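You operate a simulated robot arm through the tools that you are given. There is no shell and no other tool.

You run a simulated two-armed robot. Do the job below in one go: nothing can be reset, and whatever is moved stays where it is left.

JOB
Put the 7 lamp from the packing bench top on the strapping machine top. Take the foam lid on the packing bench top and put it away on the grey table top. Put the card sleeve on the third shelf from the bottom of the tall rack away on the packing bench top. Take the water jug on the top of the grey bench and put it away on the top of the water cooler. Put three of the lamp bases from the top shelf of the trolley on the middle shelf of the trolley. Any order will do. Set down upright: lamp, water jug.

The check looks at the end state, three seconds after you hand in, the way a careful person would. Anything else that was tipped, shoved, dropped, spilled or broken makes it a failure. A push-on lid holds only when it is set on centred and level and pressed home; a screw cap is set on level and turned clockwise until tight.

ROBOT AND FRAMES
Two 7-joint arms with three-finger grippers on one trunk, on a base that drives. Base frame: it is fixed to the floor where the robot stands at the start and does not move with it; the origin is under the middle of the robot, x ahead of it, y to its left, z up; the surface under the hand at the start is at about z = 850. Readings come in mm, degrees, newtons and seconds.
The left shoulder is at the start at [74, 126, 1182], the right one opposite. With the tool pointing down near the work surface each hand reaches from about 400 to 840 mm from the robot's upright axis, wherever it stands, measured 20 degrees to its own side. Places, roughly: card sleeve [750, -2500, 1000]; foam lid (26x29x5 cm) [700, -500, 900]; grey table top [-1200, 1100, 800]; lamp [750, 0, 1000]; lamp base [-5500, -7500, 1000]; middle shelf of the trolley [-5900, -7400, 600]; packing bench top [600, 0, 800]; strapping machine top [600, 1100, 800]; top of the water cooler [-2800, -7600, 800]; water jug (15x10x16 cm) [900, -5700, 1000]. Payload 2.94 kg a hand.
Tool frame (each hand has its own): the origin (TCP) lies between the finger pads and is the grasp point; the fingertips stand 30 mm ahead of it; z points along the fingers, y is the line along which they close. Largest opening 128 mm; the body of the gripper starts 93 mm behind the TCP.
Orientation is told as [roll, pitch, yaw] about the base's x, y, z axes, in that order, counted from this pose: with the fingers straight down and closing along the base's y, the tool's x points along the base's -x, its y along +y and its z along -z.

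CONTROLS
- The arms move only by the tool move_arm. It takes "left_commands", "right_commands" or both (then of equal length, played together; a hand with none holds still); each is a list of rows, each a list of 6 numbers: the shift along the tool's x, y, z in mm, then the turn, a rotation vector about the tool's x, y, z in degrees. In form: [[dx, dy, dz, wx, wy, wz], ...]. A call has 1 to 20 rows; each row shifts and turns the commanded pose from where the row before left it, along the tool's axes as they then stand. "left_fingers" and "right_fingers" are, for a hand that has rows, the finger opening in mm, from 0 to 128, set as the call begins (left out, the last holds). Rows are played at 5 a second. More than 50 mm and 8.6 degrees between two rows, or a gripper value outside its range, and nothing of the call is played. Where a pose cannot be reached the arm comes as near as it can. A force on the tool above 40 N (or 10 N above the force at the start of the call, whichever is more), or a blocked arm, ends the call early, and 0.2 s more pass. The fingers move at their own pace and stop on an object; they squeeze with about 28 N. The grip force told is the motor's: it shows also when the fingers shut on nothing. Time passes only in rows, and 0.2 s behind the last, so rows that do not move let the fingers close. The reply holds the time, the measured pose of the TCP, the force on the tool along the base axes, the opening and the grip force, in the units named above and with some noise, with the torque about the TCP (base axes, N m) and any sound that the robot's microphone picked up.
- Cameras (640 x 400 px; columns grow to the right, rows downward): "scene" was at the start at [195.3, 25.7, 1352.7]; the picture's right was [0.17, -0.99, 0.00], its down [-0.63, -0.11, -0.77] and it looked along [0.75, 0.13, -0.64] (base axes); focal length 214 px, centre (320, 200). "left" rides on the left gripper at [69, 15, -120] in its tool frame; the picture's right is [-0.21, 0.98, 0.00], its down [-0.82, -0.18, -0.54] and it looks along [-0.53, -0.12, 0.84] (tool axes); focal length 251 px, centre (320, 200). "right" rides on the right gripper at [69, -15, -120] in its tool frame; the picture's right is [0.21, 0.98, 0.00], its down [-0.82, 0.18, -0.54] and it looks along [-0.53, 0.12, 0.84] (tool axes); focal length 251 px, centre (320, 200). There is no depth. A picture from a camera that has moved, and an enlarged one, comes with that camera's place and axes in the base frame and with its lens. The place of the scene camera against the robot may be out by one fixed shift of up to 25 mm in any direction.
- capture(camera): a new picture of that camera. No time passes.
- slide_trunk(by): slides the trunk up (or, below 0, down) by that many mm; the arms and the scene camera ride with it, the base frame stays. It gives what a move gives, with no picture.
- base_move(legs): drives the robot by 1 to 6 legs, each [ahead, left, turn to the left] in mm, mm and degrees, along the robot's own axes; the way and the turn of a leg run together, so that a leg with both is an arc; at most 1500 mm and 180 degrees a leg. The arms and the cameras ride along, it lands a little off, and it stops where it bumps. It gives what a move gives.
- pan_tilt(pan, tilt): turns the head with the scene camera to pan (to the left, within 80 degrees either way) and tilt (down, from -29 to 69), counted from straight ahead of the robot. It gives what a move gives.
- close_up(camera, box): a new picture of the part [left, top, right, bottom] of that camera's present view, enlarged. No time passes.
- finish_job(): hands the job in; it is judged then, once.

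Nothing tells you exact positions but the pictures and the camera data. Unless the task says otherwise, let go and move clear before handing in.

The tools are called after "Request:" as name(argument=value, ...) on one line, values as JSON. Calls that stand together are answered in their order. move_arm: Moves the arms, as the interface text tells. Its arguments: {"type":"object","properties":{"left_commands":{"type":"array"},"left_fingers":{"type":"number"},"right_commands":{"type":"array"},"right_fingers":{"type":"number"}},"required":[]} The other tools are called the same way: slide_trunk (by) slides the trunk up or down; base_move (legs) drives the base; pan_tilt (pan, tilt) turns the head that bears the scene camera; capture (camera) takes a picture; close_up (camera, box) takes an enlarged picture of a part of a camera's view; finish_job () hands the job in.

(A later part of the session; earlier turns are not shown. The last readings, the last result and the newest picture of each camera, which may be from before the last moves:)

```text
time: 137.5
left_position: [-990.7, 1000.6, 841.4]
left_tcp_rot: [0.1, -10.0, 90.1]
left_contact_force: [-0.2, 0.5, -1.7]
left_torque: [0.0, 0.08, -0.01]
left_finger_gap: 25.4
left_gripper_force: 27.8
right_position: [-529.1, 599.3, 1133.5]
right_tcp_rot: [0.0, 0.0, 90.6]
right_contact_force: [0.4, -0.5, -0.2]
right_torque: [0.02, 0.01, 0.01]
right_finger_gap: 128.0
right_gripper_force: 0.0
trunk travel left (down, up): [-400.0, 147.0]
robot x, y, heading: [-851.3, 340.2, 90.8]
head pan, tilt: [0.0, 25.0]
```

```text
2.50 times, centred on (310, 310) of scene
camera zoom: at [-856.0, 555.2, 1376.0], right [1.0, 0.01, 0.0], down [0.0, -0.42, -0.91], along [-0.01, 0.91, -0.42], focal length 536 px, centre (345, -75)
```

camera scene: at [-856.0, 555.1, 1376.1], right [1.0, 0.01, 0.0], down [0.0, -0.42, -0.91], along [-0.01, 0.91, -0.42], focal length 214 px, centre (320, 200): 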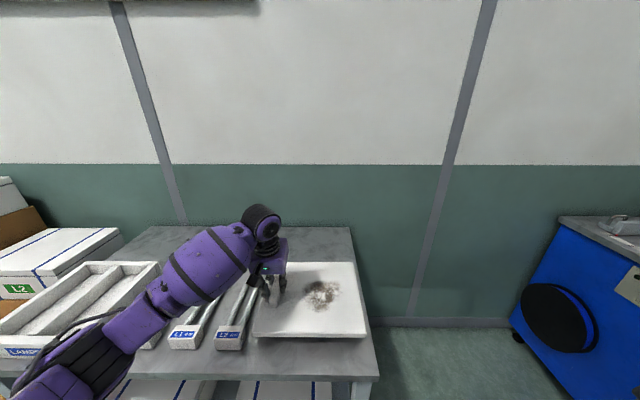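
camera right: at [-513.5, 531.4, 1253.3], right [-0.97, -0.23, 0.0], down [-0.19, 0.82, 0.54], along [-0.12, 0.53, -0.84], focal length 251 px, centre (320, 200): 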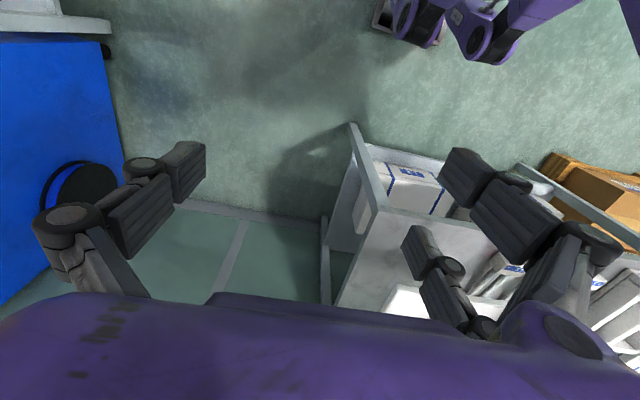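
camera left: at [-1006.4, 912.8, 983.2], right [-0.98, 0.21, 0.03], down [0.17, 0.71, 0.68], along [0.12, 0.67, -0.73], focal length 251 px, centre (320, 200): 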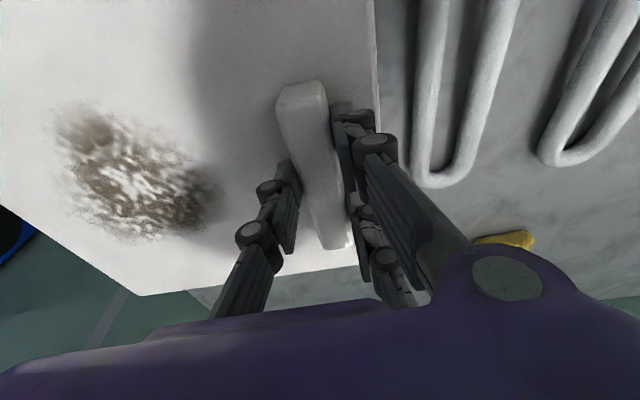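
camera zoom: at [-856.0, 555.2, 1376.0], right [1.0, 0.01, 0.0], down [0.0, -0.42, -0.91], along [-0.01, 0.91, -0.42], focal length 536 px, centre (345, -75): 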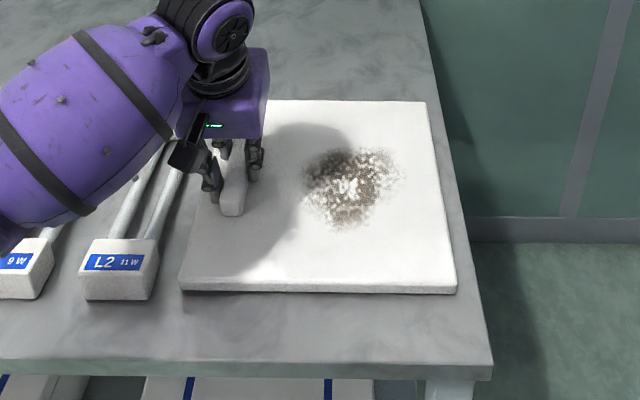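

Request:
move_arm(left_commands=[[0.7, 0, 3.9, 0, 0, 0], [0.7, 0, 3.9, 0, 0, 0], [0, 0, 0, 0, 0, 0]])

Request:
move_arm(left_commands=[[0.5, 0, 2.9, 0, 0, 0], [0.5, 0, 2.9, 0, 0, 0], [0, 0, 0, 0, 0, 0]])

Request:
close_up(camera="scene", box=[220, 230, 400, 390])

```text
time: 138.3
left_position: [-990.3, 1001.2, 837.7]
left_tcp_rot: [0.1, -10.2, 90.1]
left_contact_force: [-1.6, -1.6, 19.0]
left_torque: [-0.57, 0.06, -0.17]
left_finger_gap: 25.2
left_gripper_force: 28.2
right_position: [-529.6, 596.9, 1134.1]
right_tcp_rot: [0.0, -0.1, 90.7]
right_contact_force: [-0.9, -0.3, 0.8]
right_torque: [0.0, -0.01, -0.02]
right_finger_gap: 128.0
right_gripper_force: 0.1
trunk travel left (down, up): [-400.0, 147.0]
robot x, y, heading: [-856.1, 341.0, 90.6]
head pan, tilt: [0.0, 25.0]
```

```text
time: 139.1
left_position: [-990.6, 1004.0, 835.2]
left_tcp_rot: [0.1, -10.8, 90.2]
left_contact_force: [-0.1, -5.1, 16.8]
left_torque: [-1.09, 0.38, 0.03]
left_finger_gap: 25.4
left_gripper_force: 27.2
right_position: [-529.4, 597.9, 1133.2]
right_tcp_rot: [0.0, -0.1, 90.7]
right_contact_force: [0.2, 0.0, -0.4]
right_torque: [-0.06, 0.01, 0.02]
right_finger_gap: 127.9
right_gripper_force: 0.0
trunk travel left (down, up): [-400.0, 147.0]
robot x, y, heading: [-853.0, 342.5, 91.0]
head pan, tilt: [0.0, 25.0]
stopped in row 3 (left hand): the force on the tool passed its limit at 40 N (the readings are from after the stop); the commanded pose is now the measured one
```

```text
2.50 times, centred on (310, 310) of scene
camera zoom: at [-855.8, 554.0, 1376.0], right [1.0, 0.01, 0.0], down [0.0, -0.42, -0.91], along [-0.01, 0.91, -0.42], focal length 536 px, centre (345, -75)
```

zoom: 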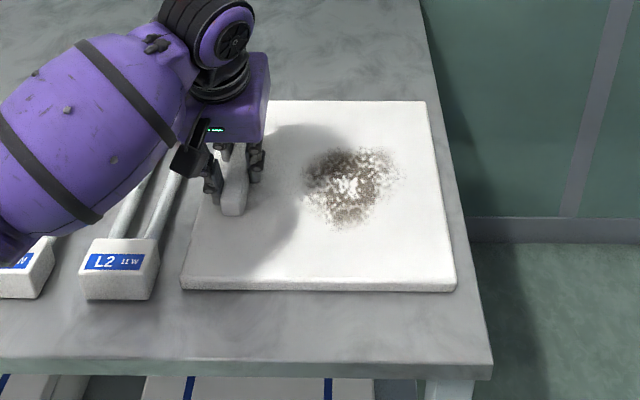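

The lid rests on the table. Ease off, open, and lift away.

Request:
move_arm(left_commands=[[-0.4, 0, -2.5, 0, 0, 0], [0, 0, 0, 0, 0, 0]])

Request:
move_arm(left_commands=[[0, 0, 0, 0, 0, 0], [0, 0, 0, 0, 0, 0], [0, 0, 0, 0, 0, 0]], left_fingers=50)

Request:
move_arm(left_commands=[[-0.9, 0, -4.9, 0, 0, 0], [-1.7, 0, -9.8, 0, 0, 0], [-3.5, 0, -19.7, 0, 0, 0], [-4.3, 0, -24.6, 0, 0, 0], [-5.2, 0, -29.5, 0, 0, 0], [-5.2, 0, -29.5, 0, 0, 0], [-5.2, 0, -29.5, 0, 0, 0], [0, 0, 0, 0, 0, 0]])

Request:
capture(camera="scene")

Request:
capture(camera="left")

```text
time: 139.7
left_position: [-991.0, 1004.3, 834.8]
left_tcp_rot: [-0.1, -10.5, 90.1]
left_contact_force: [1.0, -1.7, 5.7]
left_torque: [0.42, 0.18, -0.03]
left_finger_gap: 25.5
left_gripper_force: 27.7
right_position: [-528.9, 598.5, 1132.7]
right_tcp_rot: [0.0, -0.2, 90.6]
right_contact_force: [0.0, 0.5, 0.6]
right_torque: [-0.01, -0.02, -0.01]
right_finger_gap: 128.2
right_gripper_force: 0.1
trunk travel left (down, up): [-400.0, 147.0]
robot x, y, heading: [-850.7, 340.5, 90.5]
head pan, tilt: [0.0, 25.0]
```

```text
time: 140.5
left_position: [-992.2, 1002.5, 835.3]
left_tcp_rot: [0.1, -10.5, 90.2]
left_contact_force: [0.9, 1.2, 1.3]
left_torque: [-0.05, 0.02, 0.01]
left_finger_gap: 50.6
left_gripper_force: 0.0
right_position: [-529.1, 598.8, 1132.0]
right_tcp_rot: [0.0, 0.0, 90.7]
right_contact_force: [0.7, 0.2, -0.2]
right_torque: [0.04, 0.0, 0.01]
right_finger_gap: 128.0
right_gripper_force: 0.0
trunk travel left (down, up): [-400.0, 147.0]
robot x, y, heading: [-856.0, 345.2, 90.7]
head pan, tilt: [0.0, 25.0]
```

```text
time: 142.3
left_position: [-989.7, 1002.1, 986.3]
left_tcp_rot: [0.1, -10.4, 90.2]
left_contact_force: [-0.4, -0.5, 0.6]
left_torque: [-0.01, 0.01, 0.03]
left_finger_gap: 50.3
left_gripper_force: 0.0
right_position: [-528.6, 600.2, 1133.7]
right_tcp_rot: [0.0, 0.1, 90.6]
right_contact_force: [-0.6, -0.3, 0.4]
right_torque: [0.0, -0.03, 0.02]
right_finger_gap: 127.9
right_gripper_force: 0.1
trunk travel left (down, up): [-400.0, 147.0]
robot x, y, heading: [-855.7, 339.6, 90.4]
head pan, tilt: [0.0, 25.0]
```

```text
taken
camera scene: at [-855.9, 555.5, 1376.0], right [1.0, 0.01, 0.0], down [0.0, -0.42, -0.91], along [-0.01, 0.91, -0.42], focal length 214 px, centre (320, 200)
```

scene: 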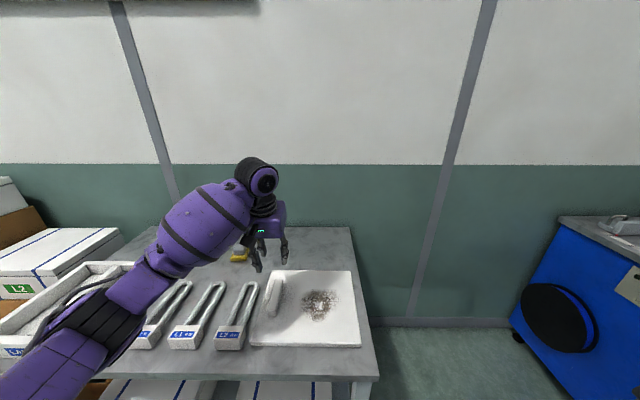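

```text
taken
camera left: at [-1004.7, 913.5, 1090.5], right [-0.98, 0.21, 0.04], down [0.18, 0.71, 0.68], along [0.11, 0.67, -0.73], focal length 251 px, centre (320, 200)
```

left: 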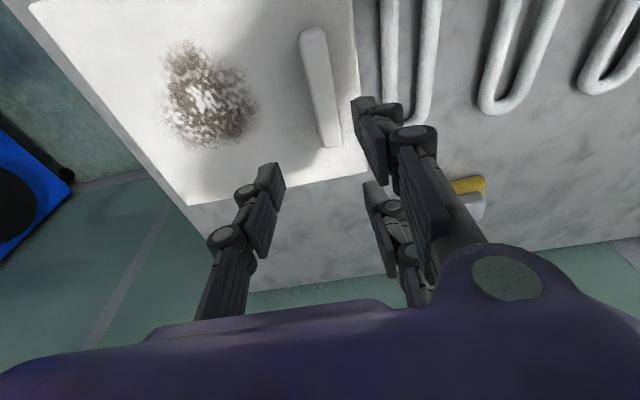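

The lid lies flat and fully on the grey table. I'll retract the arm, then head for the tall rack.

Request:
move_arm(left_commands=[[-5, 0, -30, 0, 5.2, 0], [-2, 0, -40, 0, 5.2, 0], [10, 0, -40, 0, 0, 0], [30, 0, -30, 0, 0, 0], [40, 0, 0, 0, 0, 0], [40, 0, 0, 0, 0, 0], [40, 0, 0, 0, 0, 0], [40, 0, 0, 0, 0, 0], [0, 0, 0, 0, 0, 0]], left_fingers=60)

Request:
base_move(legs=[[-700, 0, 0], [0, 0, -90]])

Request:
pan_tilt(pan=-60, tilt=20)

Request:
capture(camera="scene")

```text
time: 144.3
left_position: [-990.1, 800.3, 1122.5]
left_tcp_rot: [0.0, 0.0, 90.3]
left_contact_force: [0.3, 0.4, 0.0]
left_torque: [-0.01, 0.0, 0.03]
left_finger_gap: 59.8
left_gripper_force: 0.0
right_position: [-529.3, 599.7, 1133.1]
right_tcp_rot: [0.0, 0.0, 90.6]
right_contact_force: [0.0, -0.3, 0.2]
right_torque: [-0.02, 0.03, -0.01]
right_finger_gap: 127.9
right_gripper_force: 0.2
trunk travel left (down, up): [-400.0, 147.0]
robot x, y, heading: [-854.9, 344.0, 90.8]
head pan, tilt: [0.0, 25.0]
```

```text
time: 151.8
left_position: [-393.1, -185.1, 1122.6]
left_tcp_rot: [0.0, -0.1, 3.4]
left_contact_force: [0.6, 0.1, 0.9]
left_torque: [0.0, 0.01, 0.0]
left_finger_gap: 60.0
left_gripper_force: 0.0
right_position: [-566.8, -656.4, 1133.2]
right_tcp_rot: [0.0, -0.1, 3.8]
right_contact_force: [1.0, -0.1, -0.5]
right_torque: [-0.02, -0.02, 0.02]
right_finger_gap: 128.0
right_gripper_force: 0.0
trunk travel left (down, up): [-400.0, 147.0]
robot x, y, heading: [-844.1, -345.7, 3.9]
head pan, tilt: [0.0, 25.0]
```

```text
time: 153.1
left_position: [-392.7, -184.8, 1122.2]
left_tcp_rot: [0.0, 0.0, 3.4]
left_contact_force: [-0.8, 0.9, 0.4]
left_torque: [0.03, -0.02, 0.03]
left_finger_gap: 59.7
left_gripper_force: 0.1
right_position: [-567.9, -656.6, 1134.1]
right_tcp_rot: [0.0, 0.0, 3.8]
right_contact_force: [0.1, 0.7, -0.4]
right_torque: [0.0, 0.0, -0.02]
right_finger_gap: 127.8
right_gripper_force: 0.1
trunk travel left (down, up): [-400.0, 147.0]
robot x, y, heading: [-845.5, -346.3, 3.9]
head pan, tilt: [-60.0, 20.0]
```

```text
taken
camera scene: at [-680.5, -404.4, 1384.1], right [-0.83, -0.56, 0.0], down [-0.19, 0.28, -0.94], along [0.52, -0.78, -0.34], focal length 214 px, centre (320, 200)
```

scene: 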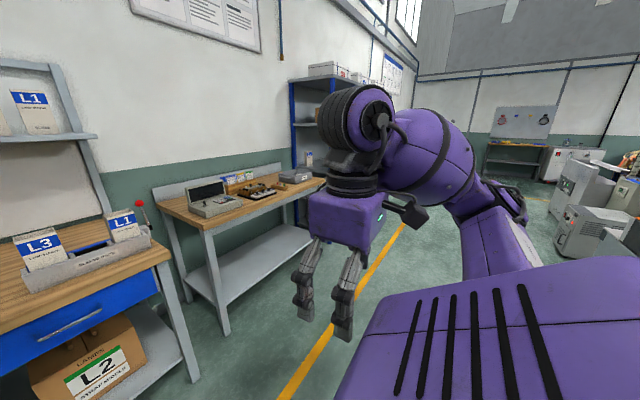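

I can see the tall rack beyond the set-up bench, with a sleeve on it. I'll drive right along the corridor to stand in front of it at a distance.

Request:
base_move(legs=[[0, 0, -3.9], [0, -1450, 0], [0, -650, 0]])

Request:
pan_tilt(pan=0, tilt=20)

Request:
capture(camera="scene")

```text
time: 172.5
left_position: [-386.3, -2352.8, 1122.6]
left_tcp_rot: [0.0, 0.0, -0.6]
left_contact_force: [-0.4, -0.1, -0.1]
left_torque: [0.0, 0.04, -0.02]
left_finger_gap: 59.9
left_gripper_force: 0.0
right_position: [-594.1, -2807.9, 1133.2]
right_tcp_rot: [-0.1, 0.0, -0.2]
right_contact_force: [0.6, -0.4, -0.3]
right_torque: [-0.03, -0.02, 0.04]
right_finger_gap: 128.0
right_gripper_force: 0.0
trunk travel left (down, up): [-400.0, 147.0]
robot x, y, heading: [-847.7, -2482.8, -0.2]
head pan, tilt: [-60.0, 20.0]
```

```text
time: 173.8
left_position: [-387.6, -2352.0, 1121.7]
left_tcp_rot: [0.0, -0.1, -0.6]
left_contact_force: [-0.4, -0.4, 0.2]
left_torque: [0.04, -0.03, -0.01]
left_finger_gap: 60.1
left_gripper_force: 0.1
right_position: [-592.8, -2809.2, 1133.1]
right_tcp_rot: [0.0, 0.1, -0.2]
right_contact_force: [1.1, -0.1, -0.2]
right_torque: [0.0, -0.02, -0.03]
right_finger_gap: 128.0
right_gripper_force: 0.0
trunk travel left (down, up): [-400.0, 147.0]
robot x, y, heading: [-848.2, -2478.7, -0.2]
head pan, tilt: [0.0, 20.0]
```

```text
taken
camera scene: at [-642.1, -2469.5, 1384.1], right [0.0, -1.0, 0.0], down [-0.34, 0.0, -0.94], along [0.94, 0.0, -0.34], focal length 214 px, centre (320, 200)
```

scene: 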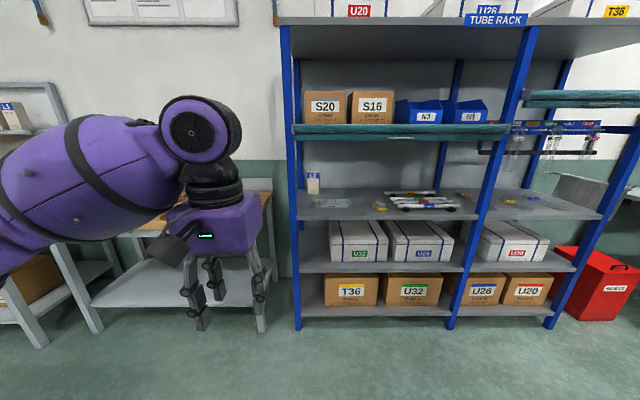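

The sleeve stands at the left end of the third shelf of the tube rack. Zooming in.

Request:
close_up(camera="scene", box=[280, 120, 480, 240])

Request:
close_up(camera="scene", box=[285, 150, 365, 230])

```text
3.20 times, centred on (380, 180) of scene
camera zoom: at [-642.1, -2469.5, 1384.1], right [0.0, -1.0, 0.0], down [-0.34, 0.0, -0.94], along [0.94, 0.0, -0.34], focal length 686 px, centre (128, 264)
```

zoom: 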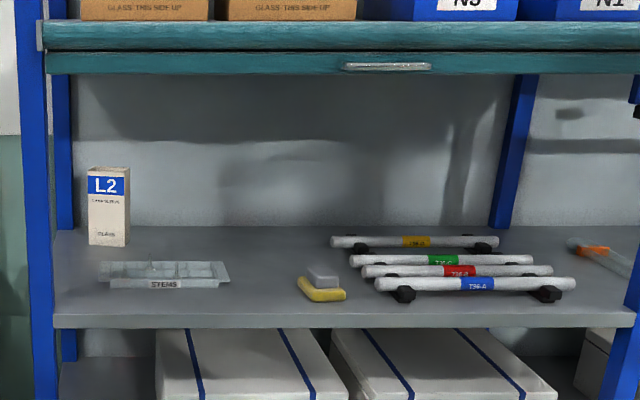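

```text
5.00 times, centred on (325, 190) of scene
camera zoom: at [-642.1, -2469.5, 1384.1], right [0.0, -1.0, 0.0], down [-0.34, 0.0, -0.94], along [0.94, 0.0, -0.34], focal length 1072 px, centre (295, 250)
```

zoom: 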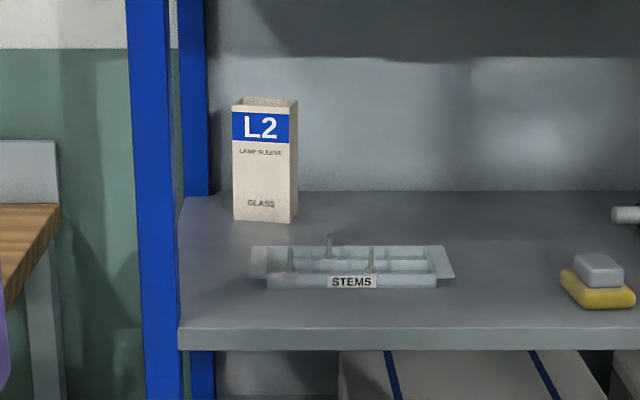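

The sleeve (about 84×60×168 mm) stands at the back of shelf 3 (z≈883), behind a glass stem tray. I'll tuck the left hand, drive nearer and prepare the right hand with a 60° forward pitch.

Request:
move_arm(left_commands=[[24, 8, -15, 0, 0, 0], [24, 8, -15, 0, 0, 0], [24, 8, -15, 0, 0, 0], [24, 8, -15, 0, 0, 0], [24, 8, -15, 0, 0, 0], [0, 0, 0, 0, 0, 0]])

Request:
base_move(legs=[[500, 150, 0.2]])

Request:
pan_tilt(pan=0, tilt=25)

Request:
capture(camera="scene")

Request:
close_up(camera="scene", box=[240, 90, 440, 240])

```text
time: 175.2
left_position: [-504.4, -2309.6, 1198.0]
left_tcp_rot: [0.1, -0.2, -0.7]
left_contact_force: [0.3, 0.1, 0.9]
left_torque: [-0.01, 0.0, 0.01]
left_finger_gap: 60.2
left_gripper_force: 0.1
right_position: [-593.7, -2809.5, 1132.5]
right_tcp_rot: [0.0, 0.1, -0.2]
right_contact_force: [0.4, -0.4, -0.4]
right_torque: [0.01, 0.07, 0.02]
right_finger_gap: 128.0
right_gripper_force: 0.0
trunk travel left (down, up): [-400.0, 147.0]
robot x, y, heading: [-845.0, -2479.0, -0.4]
head pan, tilt: [0.0, 20.0]
```

```text
time: 178.2
left_position: [-7.2, -2169.7, 1196.7]
left_tcp_rot: [0.0, -0.1, -1.0]
left_contact_force: [0.4, 0.5, -0.1]
left_torque: [-0.01, 0.01, 0.01]
left_finger_gap: 59.9
left_gripper_force: 0.0
right_position: [-97.5, -2667.0, 1133.6]
right_tcp_rot: [0.0, 0.0, -0.5]
right_contact_force: [0.4, 1.0, -0.2]
right_torque: [0.0, 0.03, 0.01]
right_finger_gap: 127.8
right_gripper_force: 0.0
trunk travel left (down, up): [-400.0, 147.0]
robot x, y, heading: [-350.4, -2337.6, -0.5]
head pan, tilt: [0.0, 20.0]
```

```text
time: 178.9
left_position: [-5.9, -2168.0, 1197.0]
left_tcp_rot: [0.0, 0.0, -1.0]
left_contact_force: [-0.1, 0.2, 0.4]
left_torque: [0.01, 0.04, 0.0]
left_finger_gap: 60.1
left_gripper_force: 0.1
right_position: [-98.4, -2666.3, 1134.9]
right_tcp_rot: [0.0, 0.1, -0.5]
right_contact_force: [0.3, -0.2, -0.5]
right_torque: [-0.03, 0.01, -0.02]
right_finger_gap: 128.2
right_gripper_force: 0.1
trunk travel left (down, up): [-400.0, 147.0]
robot x, y, heading: [-349.7, -2335.1, -0.4]
head pan, tilt: [0.0, 25.0]
```

```text
taken
camera scene: at [-146.0, -2326.7, 1376.0], right [-0.01, -1.0, 0.0], down [-0.42, 0.0, -0.91], along [0.91, -0.01, -0.42], focal length 214 px, centre (320, 200)
```

scene: 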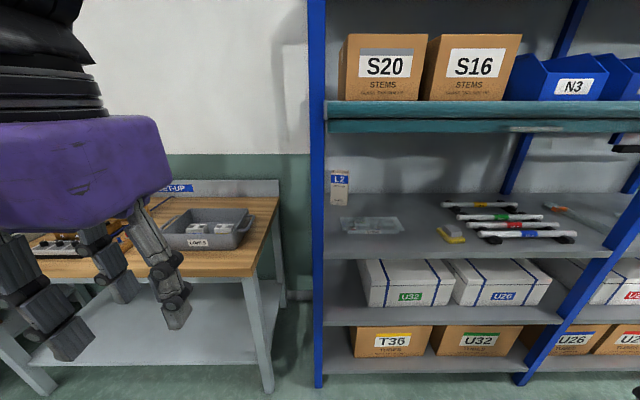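

```text
2.67 times, centred on (340, 165) of scene
camera zoom: at [-146.0, -2326.7, 1376.0], right [-0.01, -1.0, 0.0], down [-0.42, 0.0, -0.91], along [0.91, -0.01, -0.42], focal length 572 px, centre (267, 293)
```

zoom: 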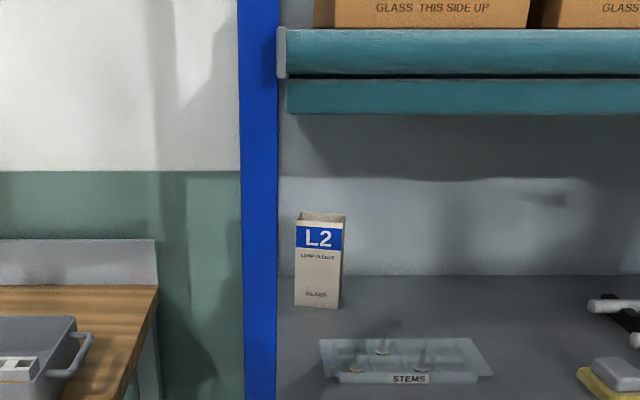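

Measured: sleeve front face from (831,−2387) to (818,−2467), turned about −9°, shelf at z≈894, top z≈1063; stems reach about z 926. I'll shape the right hand (yaw −9°, pitch 60° forward) while still outside the rack.

Request:
move_arm(right_commands=[[-45, 28, 0, 0, 0, 3], [-45, 28, 0, 0, 0, 3], [-45, 28, 0, 0, 0, 3], [-45, 28, 0, 0, 0, 0], [-45, 28, 0, 0, 0, 0], [-45, 28, 5, 0, 0, 0], [-45, 28, 10, 0, 0, 0], [-45, 20, 15, 0, 0, 0], [0, 0, 10, 0, -6, 0], [0, 0, 10, 0, -6, 0], [0, 0, 10, 0, -6, 0], [0, 0, 0, 0, -6, 0], [0, 0, 0, 0, -6, 0], [0, 0, 0, 0, -6, 0], [0, 0, 0, 0, -6, 0], [0, 0, 0, 0, -6, 0], [0, 0, 0, 0, -6, 0], [0, 0, 0, 0, -6, 0], [0, 0, 0, 0, 0, 0]], right_fingers=112)

Request:
capture(camera="right")

Request:
capture(camera="scene")

```text
refused: row 1 steps farther than a row can; nothing moved
```

```text
taken
camera right: at [-167.1, -2679.9, 1253.2], right [-0.21, 0.98, 0.0], down [0.82, 0.17, 0.54], along [0.53, 0.11, -0.84], focal length 251 px, centre (320, 200)
```

right: 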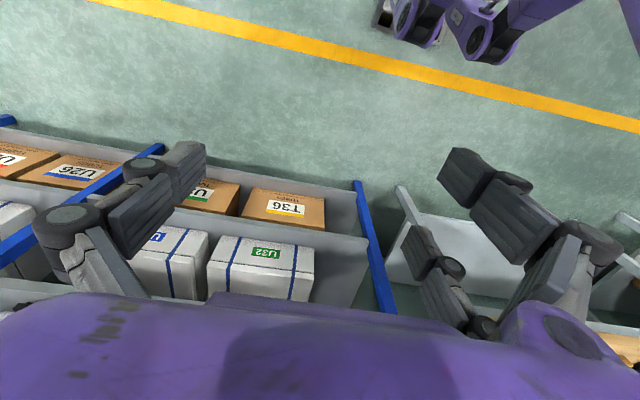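

```text
taken
camera scene: at [-146.0, -2326.7, 1376.0], right [-0.01, -1.0, 0.0], down [-0.42, 0.0, -0.91], along [0.91, -0.01, -0.42], focal length 214 px, centre (320, 200)
```

scene: 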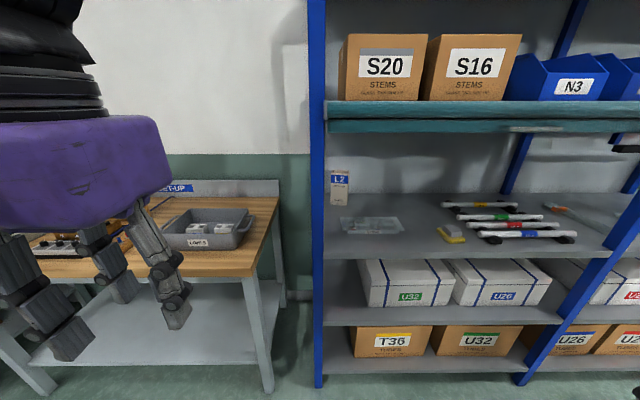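

Request:
move_arm(right_commands=[[-39, 22, 0, 0, 0, 3], [-39, 22, 0, 0, 0, 3], [-39, 22, 0, 0, 0, 3], [-39, 22, 0, 0, 0, 0], [-39, 22, 5, 0, 0, 0], [-39, 22, 5, 0, 0, 0], [-39, 22, 10, 0, 0, 0], [-39, 22, 10, 0, 0, 0], [-39, 22, 10, 0, 0, 0], [-39, 22, 10, 0, 0, 0], [0, 0, 5, 0, -7, 0], [0, 0, 5, 0, -7, 0], [0, 0, 5, 0, -7, 0], [0, 0, 0, 0, -7, 0], [0, 0, 0, 0, -7, 0], [0, 0, 0, 0, -7, 0], [0, 0, 0, 0, -6, 0], [0, 0, 0, 0, -6, 0], [0, 0, 0, 0, -6, 0], [0, 0, 0, 0, 0, 0]], right_fingers=112)

Request:
capture(camera="right")

Request:
capture(camera="scene")

```text
time: 183.1
left_position: [-6.4, -2169.3, 1197.5]
left_tcp_rot: [0.0, -0.2, -1.1]
left_contact_force: [-0.3, 1.1, 0.4]
left_torque: [-0.01, -0.01, 0.01]
left_finger_gap: 60.0
left_gripper_force: 0.2
right_position: [256.1, -2525.2, 1081.0]
right_tcp_rot: [0.2, -60.1, -9.6]
right_contact_force: [0.1, 0.2, -0.2]
right_torque: [-0.02, 0.02, 0.0]
right_finger_gap: 112.1
right_gripper_force: 0.0
right hand out of reach, approached as far as the arm can: row 9, 10
trunk travel left (down, up): [-400.0, 147.0]
robot x, y, heading: [-347.8, -2337.6, -0.4]
head pan, tilt: [0.0, 25.0]
```

```text
taken
camera right: at [116.8, -2515.8, 1081.8], right [0.06, 0.98, -0.19], down [-0.03, 0.19, 0.98], along [1.0, -0.05, 0.04], focal length 251 px, centre (320, 200)
```

right: 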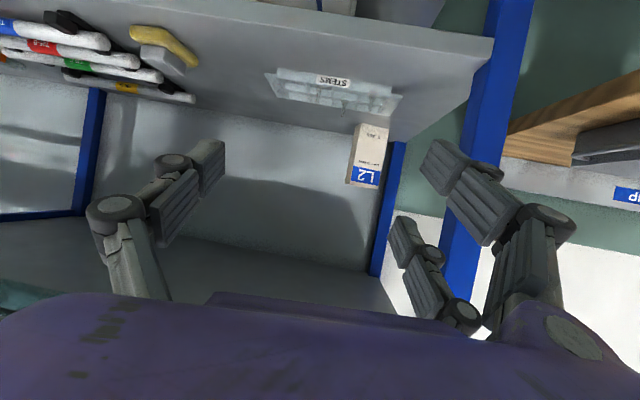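

```text
taken
camera scene: at [-146.4, -2327.0, 1376.1], right [-0.01, -1.0, 0.0], down [-0.42, 0.0, -0.91], along [0.91, -0.01, -0.42], focal length 214 px, centre (320, 200)
```

scene: 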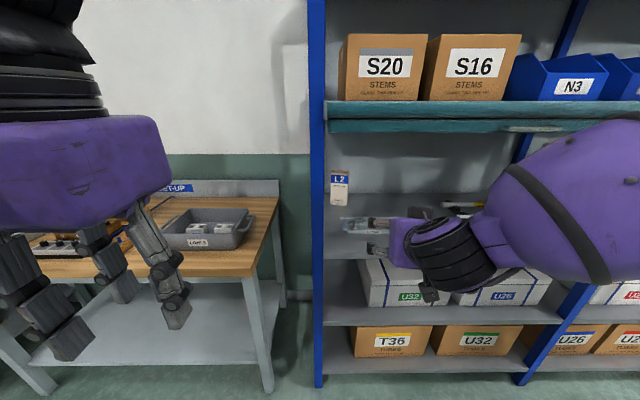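

The right hand is shaped and its camera looks straight at the sleeve. Zooming for measurements.

Request:
close_up(camera="right", box=[250, 50, 430, 210])

```text
2.50 times, centred on (340, 130) of right
camera zoom: at [116.8, -2515.8, 1081.8], right [0.06, 0.98, -0.19], down [-0.03, 0.19, 0.98], along [1.0, -0.05, 0.04], focal length 629 px, centre (270, 375)
```

zoom: 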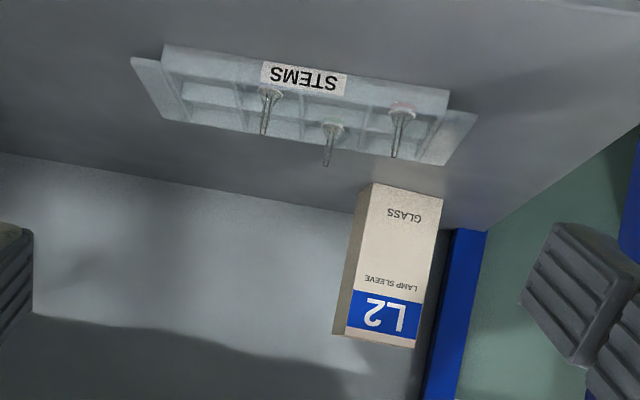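

I'll test reach in free space: move the right hand forward, left and down to a pre-insertion pose.

Request:
move_arm(right_commands=[[-1.1, 25.7, 22.5, 0, 0, 0], [-1.1, 25.7, 22.5, 0, 0, 0], [-1.1, 25.7, 22.5, 0, 0, 0], [-1.1, 25.7, 22.5, 0, 0, 0], [0, 0, 0, 0, 0, 0]])

Request:
close_up(camera="right", box=[200, 30, 380, 190])

Request:
capture(camera="scene")

```text
time: 184.3
left_position: [-5.7, -2169.8, 1197.5]
left_tcp_rot: [0.1, -0.1, -1.0]
left_contact_force: [0.5, -0.4, -0.1]
left_torque: [0.02, 0.04, -0.02]
left_finger_gap: 59.7
left_gripper_force: 0.0
right_position: [309.8, -2476.1, 1056.7]
right_tcp_rot: [0.0, -60.0, -9.6]
right_contact_force: [1.1, 0.6, 1.3]
right_torque: [0.04, 0.0, -0.01]
right_finger_gap: 112.0
right_gripper_force: 0.1
right hand out of reach, approached as far as the arm can: row 3, 4
trunk travel left (down, up): [-400.0, 147.0]
robot x, y, heading: [-346.9, -2336.4, -0.5]
head pan, tilt: [0.0, 25.0]
```

```text
2.50 times, centred on (290, 110) of right
camera zoom: at [171.5, -2467.2, 1057.0], right [0.06, 0.98, -0.19], down [-0.03, 0.19, 0.98], along [1.0, -0.05, 0.04], focal length 629 px, centre (395, 425)
```

zoom: 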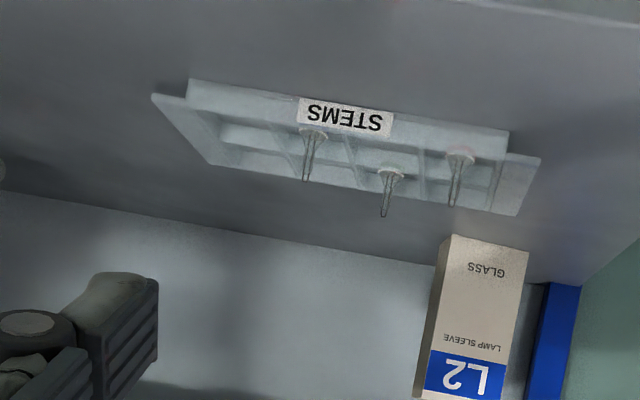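

```text
taken
camera scene: at [-146.1, -2327.1, 1376.0], right [-0.01, -1.0, 0.0], down [-0.42, 0.0, -0.91], along [0.91, -0.01, -0.42], focal length 214 px, centre (320, 200)
```

scene: 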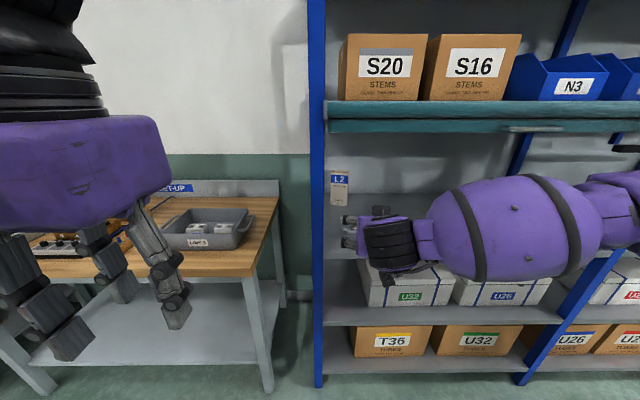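

The arm works better on its own side, so I'll shift the hand to the right in the robot's frame and stand further left of the sleeve.

Request:
move_arm(right_commands=[[5.4, -39.4, -2.5, 0, 0, 0], [5.4, -39.4, -2.5, 0, 0, 0], [5.4, -39.4, -2.5, 0, 0, 0], [5.4, -39.4, -2.5, 0, 0, 0], [5.4, -39.4, -2.5, 0, 0, 0], [0, 0, 0, 0, 0, 0]])

Request:
base_move(legs=[[0, 206, 0.4]])

Request:
capture(camera="scene")

Request:
capture(camera="right")

```text
time: 185.7
left_position: [-5.7, -2168.7, 1197.5]
left_tcp_rot: [0.1, -0.1, -1.0]
left_contact_force: [0.1, 0.1, -0.3]
left_torque: [-0.01, -0.01, 0.01]
left_finger_gap: 60.1
left_gripper_force: 0.1
right_position: [255.3, -2663.8, 1043.4]
right_tcp_rot: [-0.1, -60.0, -9.4]
right_contact_force: [0.3, 0.3, -0.1]
right_torque: [0.03, 0.05, -0.01]
right_finger_gap: 111.9
right_gripper_force: 0.0
trunk travel left (down, up): [-400.0, 147.0]
robot x, y, heading: [-351.5, -2336.2, -0.5]
head pan, tilt: [0.0, 25.0]
```

```text
time: 188.2
left_position: [-6.1, -1958.3, 1197.8]
left_tcp_rot: [0.1, 0.0, -0.7]
left_contact_force: [0.5, -0.8, 0.3]
left_torque: [0.0, 0.0, -0.02]
left_finger_gap: 60.4
left_gripper_force: 0.1
right_position: [258.6, -2452.7, 1041.8]
right_tcp_rot: [0.1, -60.0, -9.3]
right_contact_force: [-0.2, 0.2, 0.2]
right_torque: [-0.03, 0.02, 0.02]
right_finger_gap: 112.0
right_gripper_force: 0.1
trunk travel left (down, up): [-400.0, 147.0]
robot x, y, heading: [-346.4, -2128.2, -0.1]
head pan, tilt: [0.0, 25.0]
```

```text
taken
camera scene: at [-144.9, -2116.1, 1376.0], right [0.0, -1.0, 0.0], down [-0.42, 0.0, -0.91], along [0.91, 0.0, -0.42], focal length 214 px, centre (320, 200)
```

scene: 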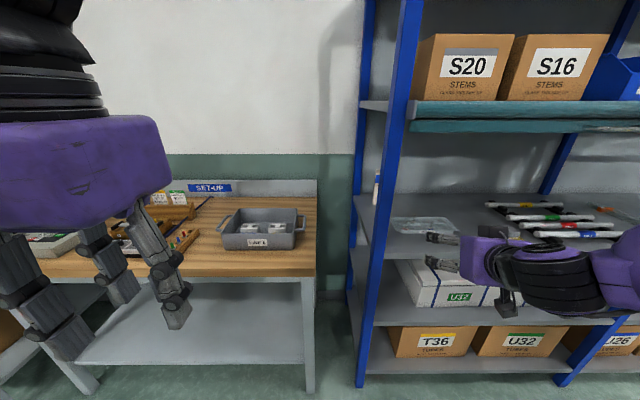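

```text
taken
camera right: at [119.9, -2444.4, 1042.4], right [0.05, 0.98, -0.19], down [-0.03, 0.19, 0.98], along [1.0, -0.05, 0.04], focal length 251 px, centre (320, 200)
```

right: 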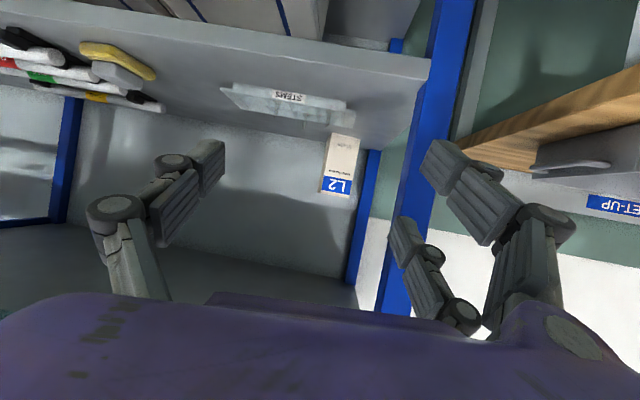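

Request:
close_up(camera="right", box=[200, 60, 400, 220])

Request:
close_up(camera="scene", box=[340, 150, 520, 290])

```text
2.50 times, centred on (300, 140) of right
camera zoom: at [119.9, -2444.4, 1042.4], right [0.05, 0.98, -0.19], down [-0.03, 0.19, 0.98], along [1.0, -0.05, 0.04], focal length 629 px, centre (370, 350)
```

zoom: 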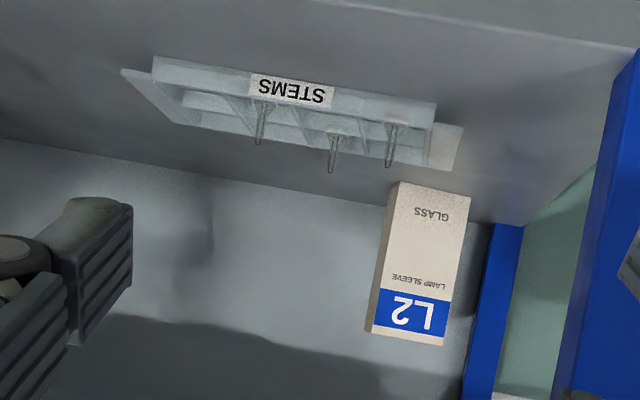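

```text
2.86 times, centred on (430, 220) of scene
camera zoom: at [-144.9, -2116.1, 1376.0], right [0.0, -1.0, 0.0], down [-0.42, 0.0, -0.91], along [0.91, 0.0, -0.42], focal length 613 px, centre (6, 143)
```

zoom: 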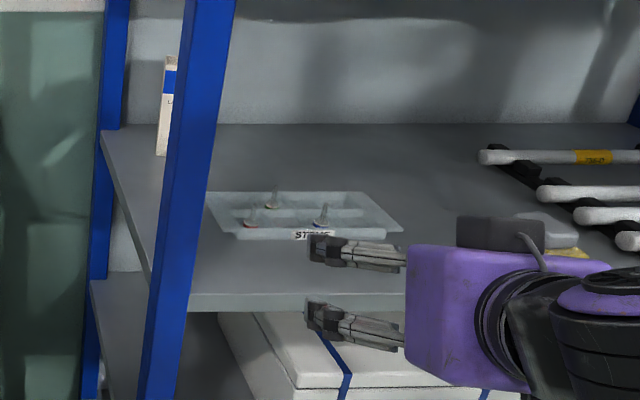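

Triangulated: sleeve front from (837,−2481) to (848,−2398), shelf z≈877, sleeve top z≈1051, stems up to z≈924. I'll lower to z≈1012, align, and drive in straight.

Request:
move_arm(right_commands=[[13, 0, 7.5, -1.5, 0, -0.85], [13, 0, 7.5, 0, 0, 0], [0, 0, 0, 0, 0, 0]])

Request:
base_move(legs=[[400, 0, 0.1]])

Request:
capture(camera="scene")

Request:
capture(camera="right")

```text
time: 188.9
left_position: [-5.1, -1957.4, 1198.1]
left_tcp_rot: [0.0, -0.2, -0.7]
left_contact_force: [0.6, 0.4, -0.6]
left_torque: [0.0, -0.02, -0.03]
left_finger_gap: 60.0
left_gripper_force: 0.1
right_position: [256.9, -2452.9, 1014.0]
right_tcp_rot: [0.0, -60.1, -7.6]
right_contact_force: [-0.4, 0.5, 0.3]
right_torque: [0.0, -0.01, -0.03]
right_finger_gap: 112.1
right_gripper_force: 0.0
trunk travel left (down, up): [-400.0, 147.0]
robot x, y, heading: [-349.1, -2124.5, -0.4]
head pan, tilt: [0.0, 25.0]
```

```text
time: 191.4
left_position: [374.8, -1958.9, 1197.2]
left_tcp_rot: [0.0, -0.2, -0.7]
left_contact_force: [-0.6, 0.9, 0.3]
left_torque: [0.0, 0.02, -0.01]
left_finger_gap: 60.2
left_gripper_force: 0.0
right_position: [637.5, -2455.3, 1012.5]
right_tcp_rot: [0.1, -60.0, -7.6]
right_contact_force: [0.6, 1.3, 0.0]
right_torque: [0.0, 0.01, 0.02]
right_finger_gap: 112.0
right_gripper_force: 0.1
trunk travel left (down, up): [-400.0, 147.0]
robot x, y, heading: [32.9, -2128.3, -0.1]
head pan, tilt: [0.0, 25.0]
```

```text
taken
camera scene: at [235.0, -2117.8, 1376.1], right [0.0, -1.0, 0.0], down [-0.42, 0.0, -0.91], along [0.91, 0.0, -0.42], focal length 214 px, centre (320, 200)
```

scene: 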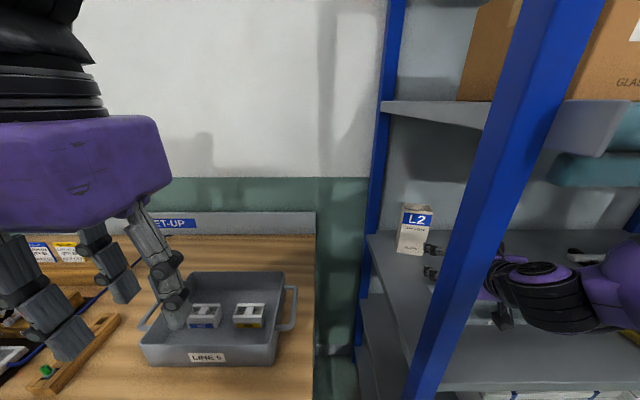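

```text
taken
camera right: at [498.2, -2449.7, 1012.8], right [0.02, 0.98, -0.19], down [-0.03, 0.19, 0.98], along [1.0, -0.02, 0.04], focal length 251 px, centre (320, 200)
```

right: 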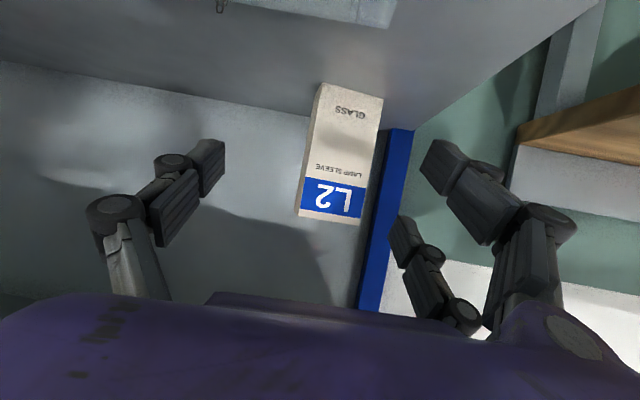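

Good. I'll advance partway along the sleeve's axis, shift sideways into line, then check before the final approach.

Request:
move_arm(right_commands=[[-10, 0, 17.3, 0, 0, 0], [-10, 0, 17.3, 0, 0, 0], [-10, 0, 17.3, 0, 0, 0], [-10, 0, 17.3, 0, 0, 0], [-7, 14.2, 12.1, 0, 0, 0], [-7, 14.2, 12.1, 0, 0, 0], [-7, 14.2, 12.1, 0, 0, 0], [0, 0, 0, 0, 0, 0]], right_fingers=104)

Request:
capture(camera="scene")

Request:
capture(camera="right")

```text
time: 193.4
left_position: [378.0, -1988.3, 1200.4]
left_tcp_rot: [0.1, -0.5, -5.5]
left_contact_force: [-0.2, 2.0, -0.8]
left_torque: [-0.22, 0.09, 0.0]
left_finger_gap: 60.2
left_gripper_force: 0.1
right_position: [701.0, -2513.0, 979.2]
right_tcp_rot: [-0.9, -56.3, -13.8]
right_contact_force: [0.4, -3.0, -1.3]
right_torque: [0.11, -0.07, 0.25]
right_finger_gap: 104.1
right_gripper_force: 0.0
trunk travel left (down, up): [-400.0, 147.0]
robot x, y, heading: [26.9, -2128.0, -5.1]
head pan, tilt: [0.0, 25.0]
stopped in row 8 (right hand): the arm was blocked; the commanded pose is now the measured one
```

```text
taken
camera scene: at [223.9, -2134.4, 1379.0], right [-0.09, -1.0, 0.0], down [-0.42, 0.04, -0.91], along [0.91, -0.08, -0.42], focal length 214 px, centre (320, 200)
```

scene: 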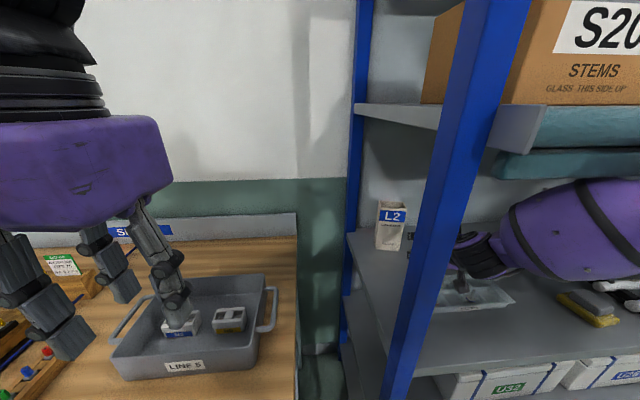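

```text
taken
camera right: at [563.6, -2492.9, 988.4], right [0.13, 0.97, -0.19], down [0.05, 0.18, 0.98], along [0.99, -0.14, -0.03], focal length 251 px, centre (320, 200)
```

right: 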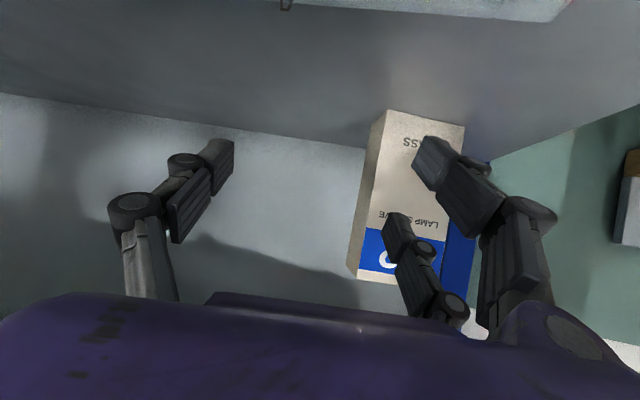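

The arm was blocked and the base turned about 5°. I'll stop and look carefully at what is touching and whether the stem tray is intact.

Request:
close_up(camera="scene", box=[360, 180, 560, 340])

Request:
close_up(camera="right", box=[250, 0, 600, 120])

Request:
pan_tilt(pan=-40, tilt=20)

Request:
capture(camera="scene")

```text
2.50 times, centred on (460, 260) of scene
camera zoom: at [223.9, -2134.4, 1379.0], right [-0.09, -1.0, 0.0], down [-0.42, 0.04, -0.91], along [0.91, -0.08, -0.42], focal length 536 px, centre (-30, 50)
```

zoom: 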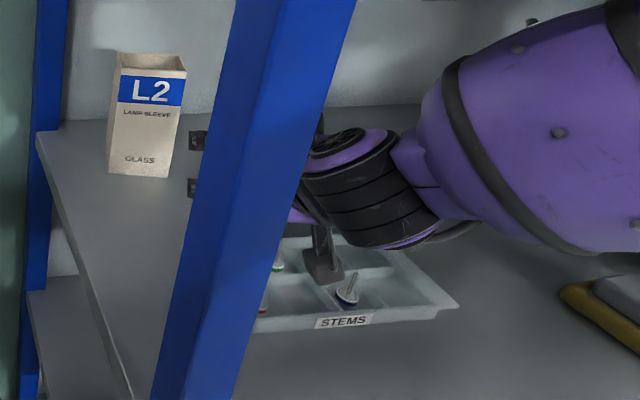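

```text
1.83 times, centred on (425, 60) of right
camera zoom: at [563.6, -2492.9, 988.4], right [0.13, 0.97, -0.19], down [0.05, 0.18, 0.98], along [0.99, -0.14, -0.03], focal length 460 px, centre (128, 456)
```

zoom: 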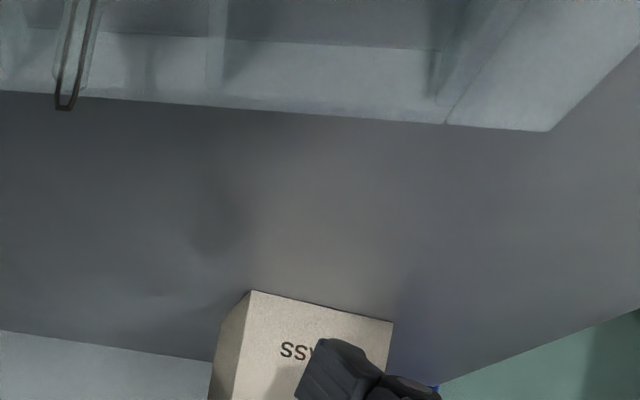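

```text
time: 194.4
left_position: [371.3, -1992.1, 1201.3]
left_tcp_rot: [0.5, -0.8, -5.1]
left_contact_force: [0.4, -0.7, 0.5]
left_torque: [-0.01, 0.0, 0.02]
left_finger_gap: 60.1
left_gripper_force: 0.1
right_position: [704.0, -2508.5, 982.7]
right_tcp_rot: [-0.4, -56.8, -13.1]
right_contact_force: [-0.2, -0.2, -0.5]
right_torque: [-0.01, 0.0, -0.02]
right_finger_gap: 104.0
right_gripper_force: 0.0
trunk travel left (down, up): [-400.0, 147.0]
robot x, y, heading: [29.8, -2127.3, -4.4]
head pan, tilt: [-40.0, 20.0]
```

```text
taken
camera scene: at [193.3, -2197.5, 1385.5], right [-0.7, -0.71, -0.01], down [-0.23, 0.24, -0.94], along [0.67, -0.66, -0.34], focal length 214 px, centre (320, 200)
```

scene: 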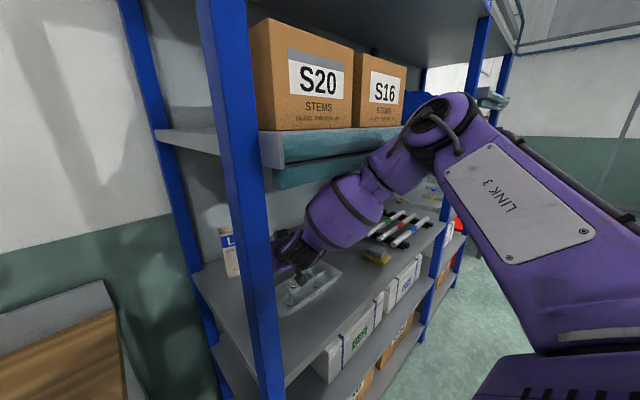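

The forearm near the elbow met the teal roll holder of the shelf above; boxes and stems look undisturbed. I'll back the base out a little first, then raise the hand to keep clear of the stems.

Request:
base_move(legs=[[-40, 0, 0]])

Request:
capture(camera="scene")

Request:
capture(camera="right")

```text
time: 195.3
left_position: [349.2, -1981.8, 1196.9]
left_tcp_rot: [0.0, 0.0, -5.1]
left_contact_force: [0.3, 0.0, -0.2]
left_torque: [-0.03, 0.05, 0.0]
left_finger_gap: 59.8
left_gripper_force: 0.0
right_position: [680.4, -2494.3, 979.1]
right_tcp_rot: [-1.3, -56.6, -12.1]
right_contact_force: [0.2, -0.7, 0.2]
right_torque: [0.01, 0.02, 0.0]
right_finger_gap: 104.1
right_gripper_force: 0.1
trunk travel left (down, up): [-400.0, 147.0]
robot x, y, heading: [-8.3, -2123.2, -4.5]
head pan, tilt: [-40.0, 20.0]
```

```text
taken
camera scene: at [172.2, -2187.4, 1383.7], right [-0.7, -0.71, 0.0], down [-0.25, 0.24, -0.94], along [0.67, -0.66, -0.34], focal length 214 px, centre (320, 200)
```

scene: 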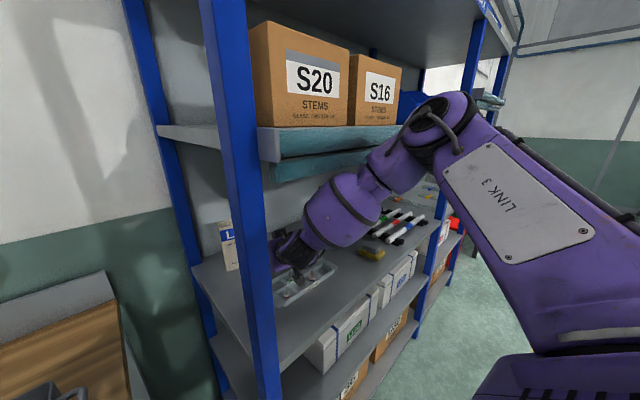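

```text
taken
camera right: at [543.2, -2477.7, 987.6], right [0.1, 0.98, -0.19], down [0.04, 0.19, 0.98], along [0.99, -0.11, -0.02], focal length 251 px, centre (320, 200)
```

right: 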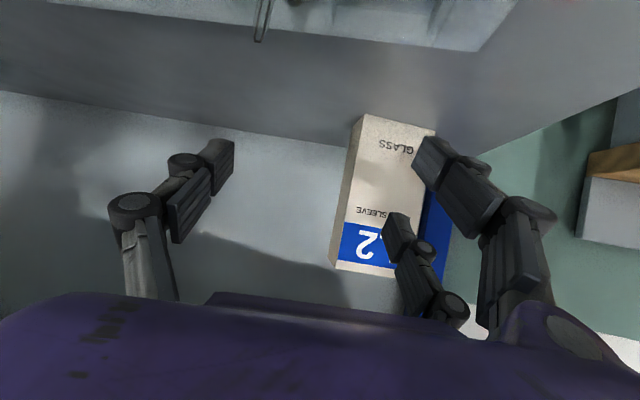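

Request:
move_arm(right_commands=[[-7, 0, -4.6, 0, 0, 0], [-7, 0, -4.6, 0, 0, 0], [-7, 0, -4.6, 0, 0, 0], [0, 0, 0, 0, 0, 0]])

Request:
capture(camera="scene")

```text
time: 196.5
left_position: [348.3, -1979.8, 1197.9]
left_tcp_rot: [0.0, -0.1, -5.1]
left_contact_force: [0.3, -0.6, -0.5]
left_torque: [0.0, 0.03, -0.01]
left_finger_gap: 60.1
left_gripper_force: 0.0
right_position: [662.1, -2492.7, 976.9]
right_tcp_rot: [-2.9, -53.2, -10.2]
right_contact_force: [0.4, -0.1, -0.1]
right_torque: [0.0, -0.06, 0.01]
right_finger_gap: 103.7
right_gripper_force: 0.1
trunk travel left (down, up): [-400.0, 147.0]
robot x, y, heading: [-12.0, -2126.7, -4.5]
head pan, tilt: [-40.0, 20.0]
stopped in row 4 (right hand): the arm was blocked; the commanded pose is now the measured one
```

```text
taken
camera scene: at [171.2, -2186.1, 1385.1], right [-0.7, -0.71, 0.0], down [-0.25, 0.24, -0.94], along [0.67, -0.66, -0.34], focal length 214 px, centre (320, 200)
```

scene: 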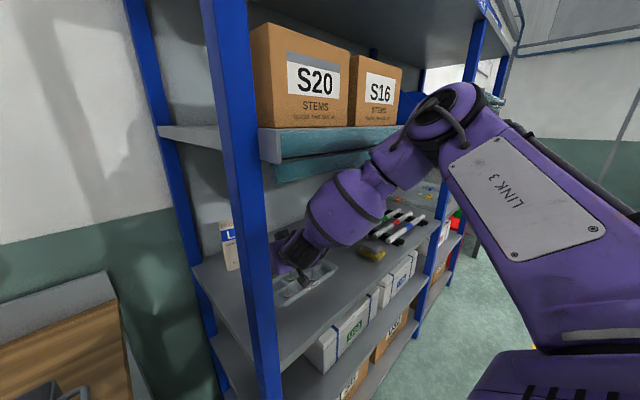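

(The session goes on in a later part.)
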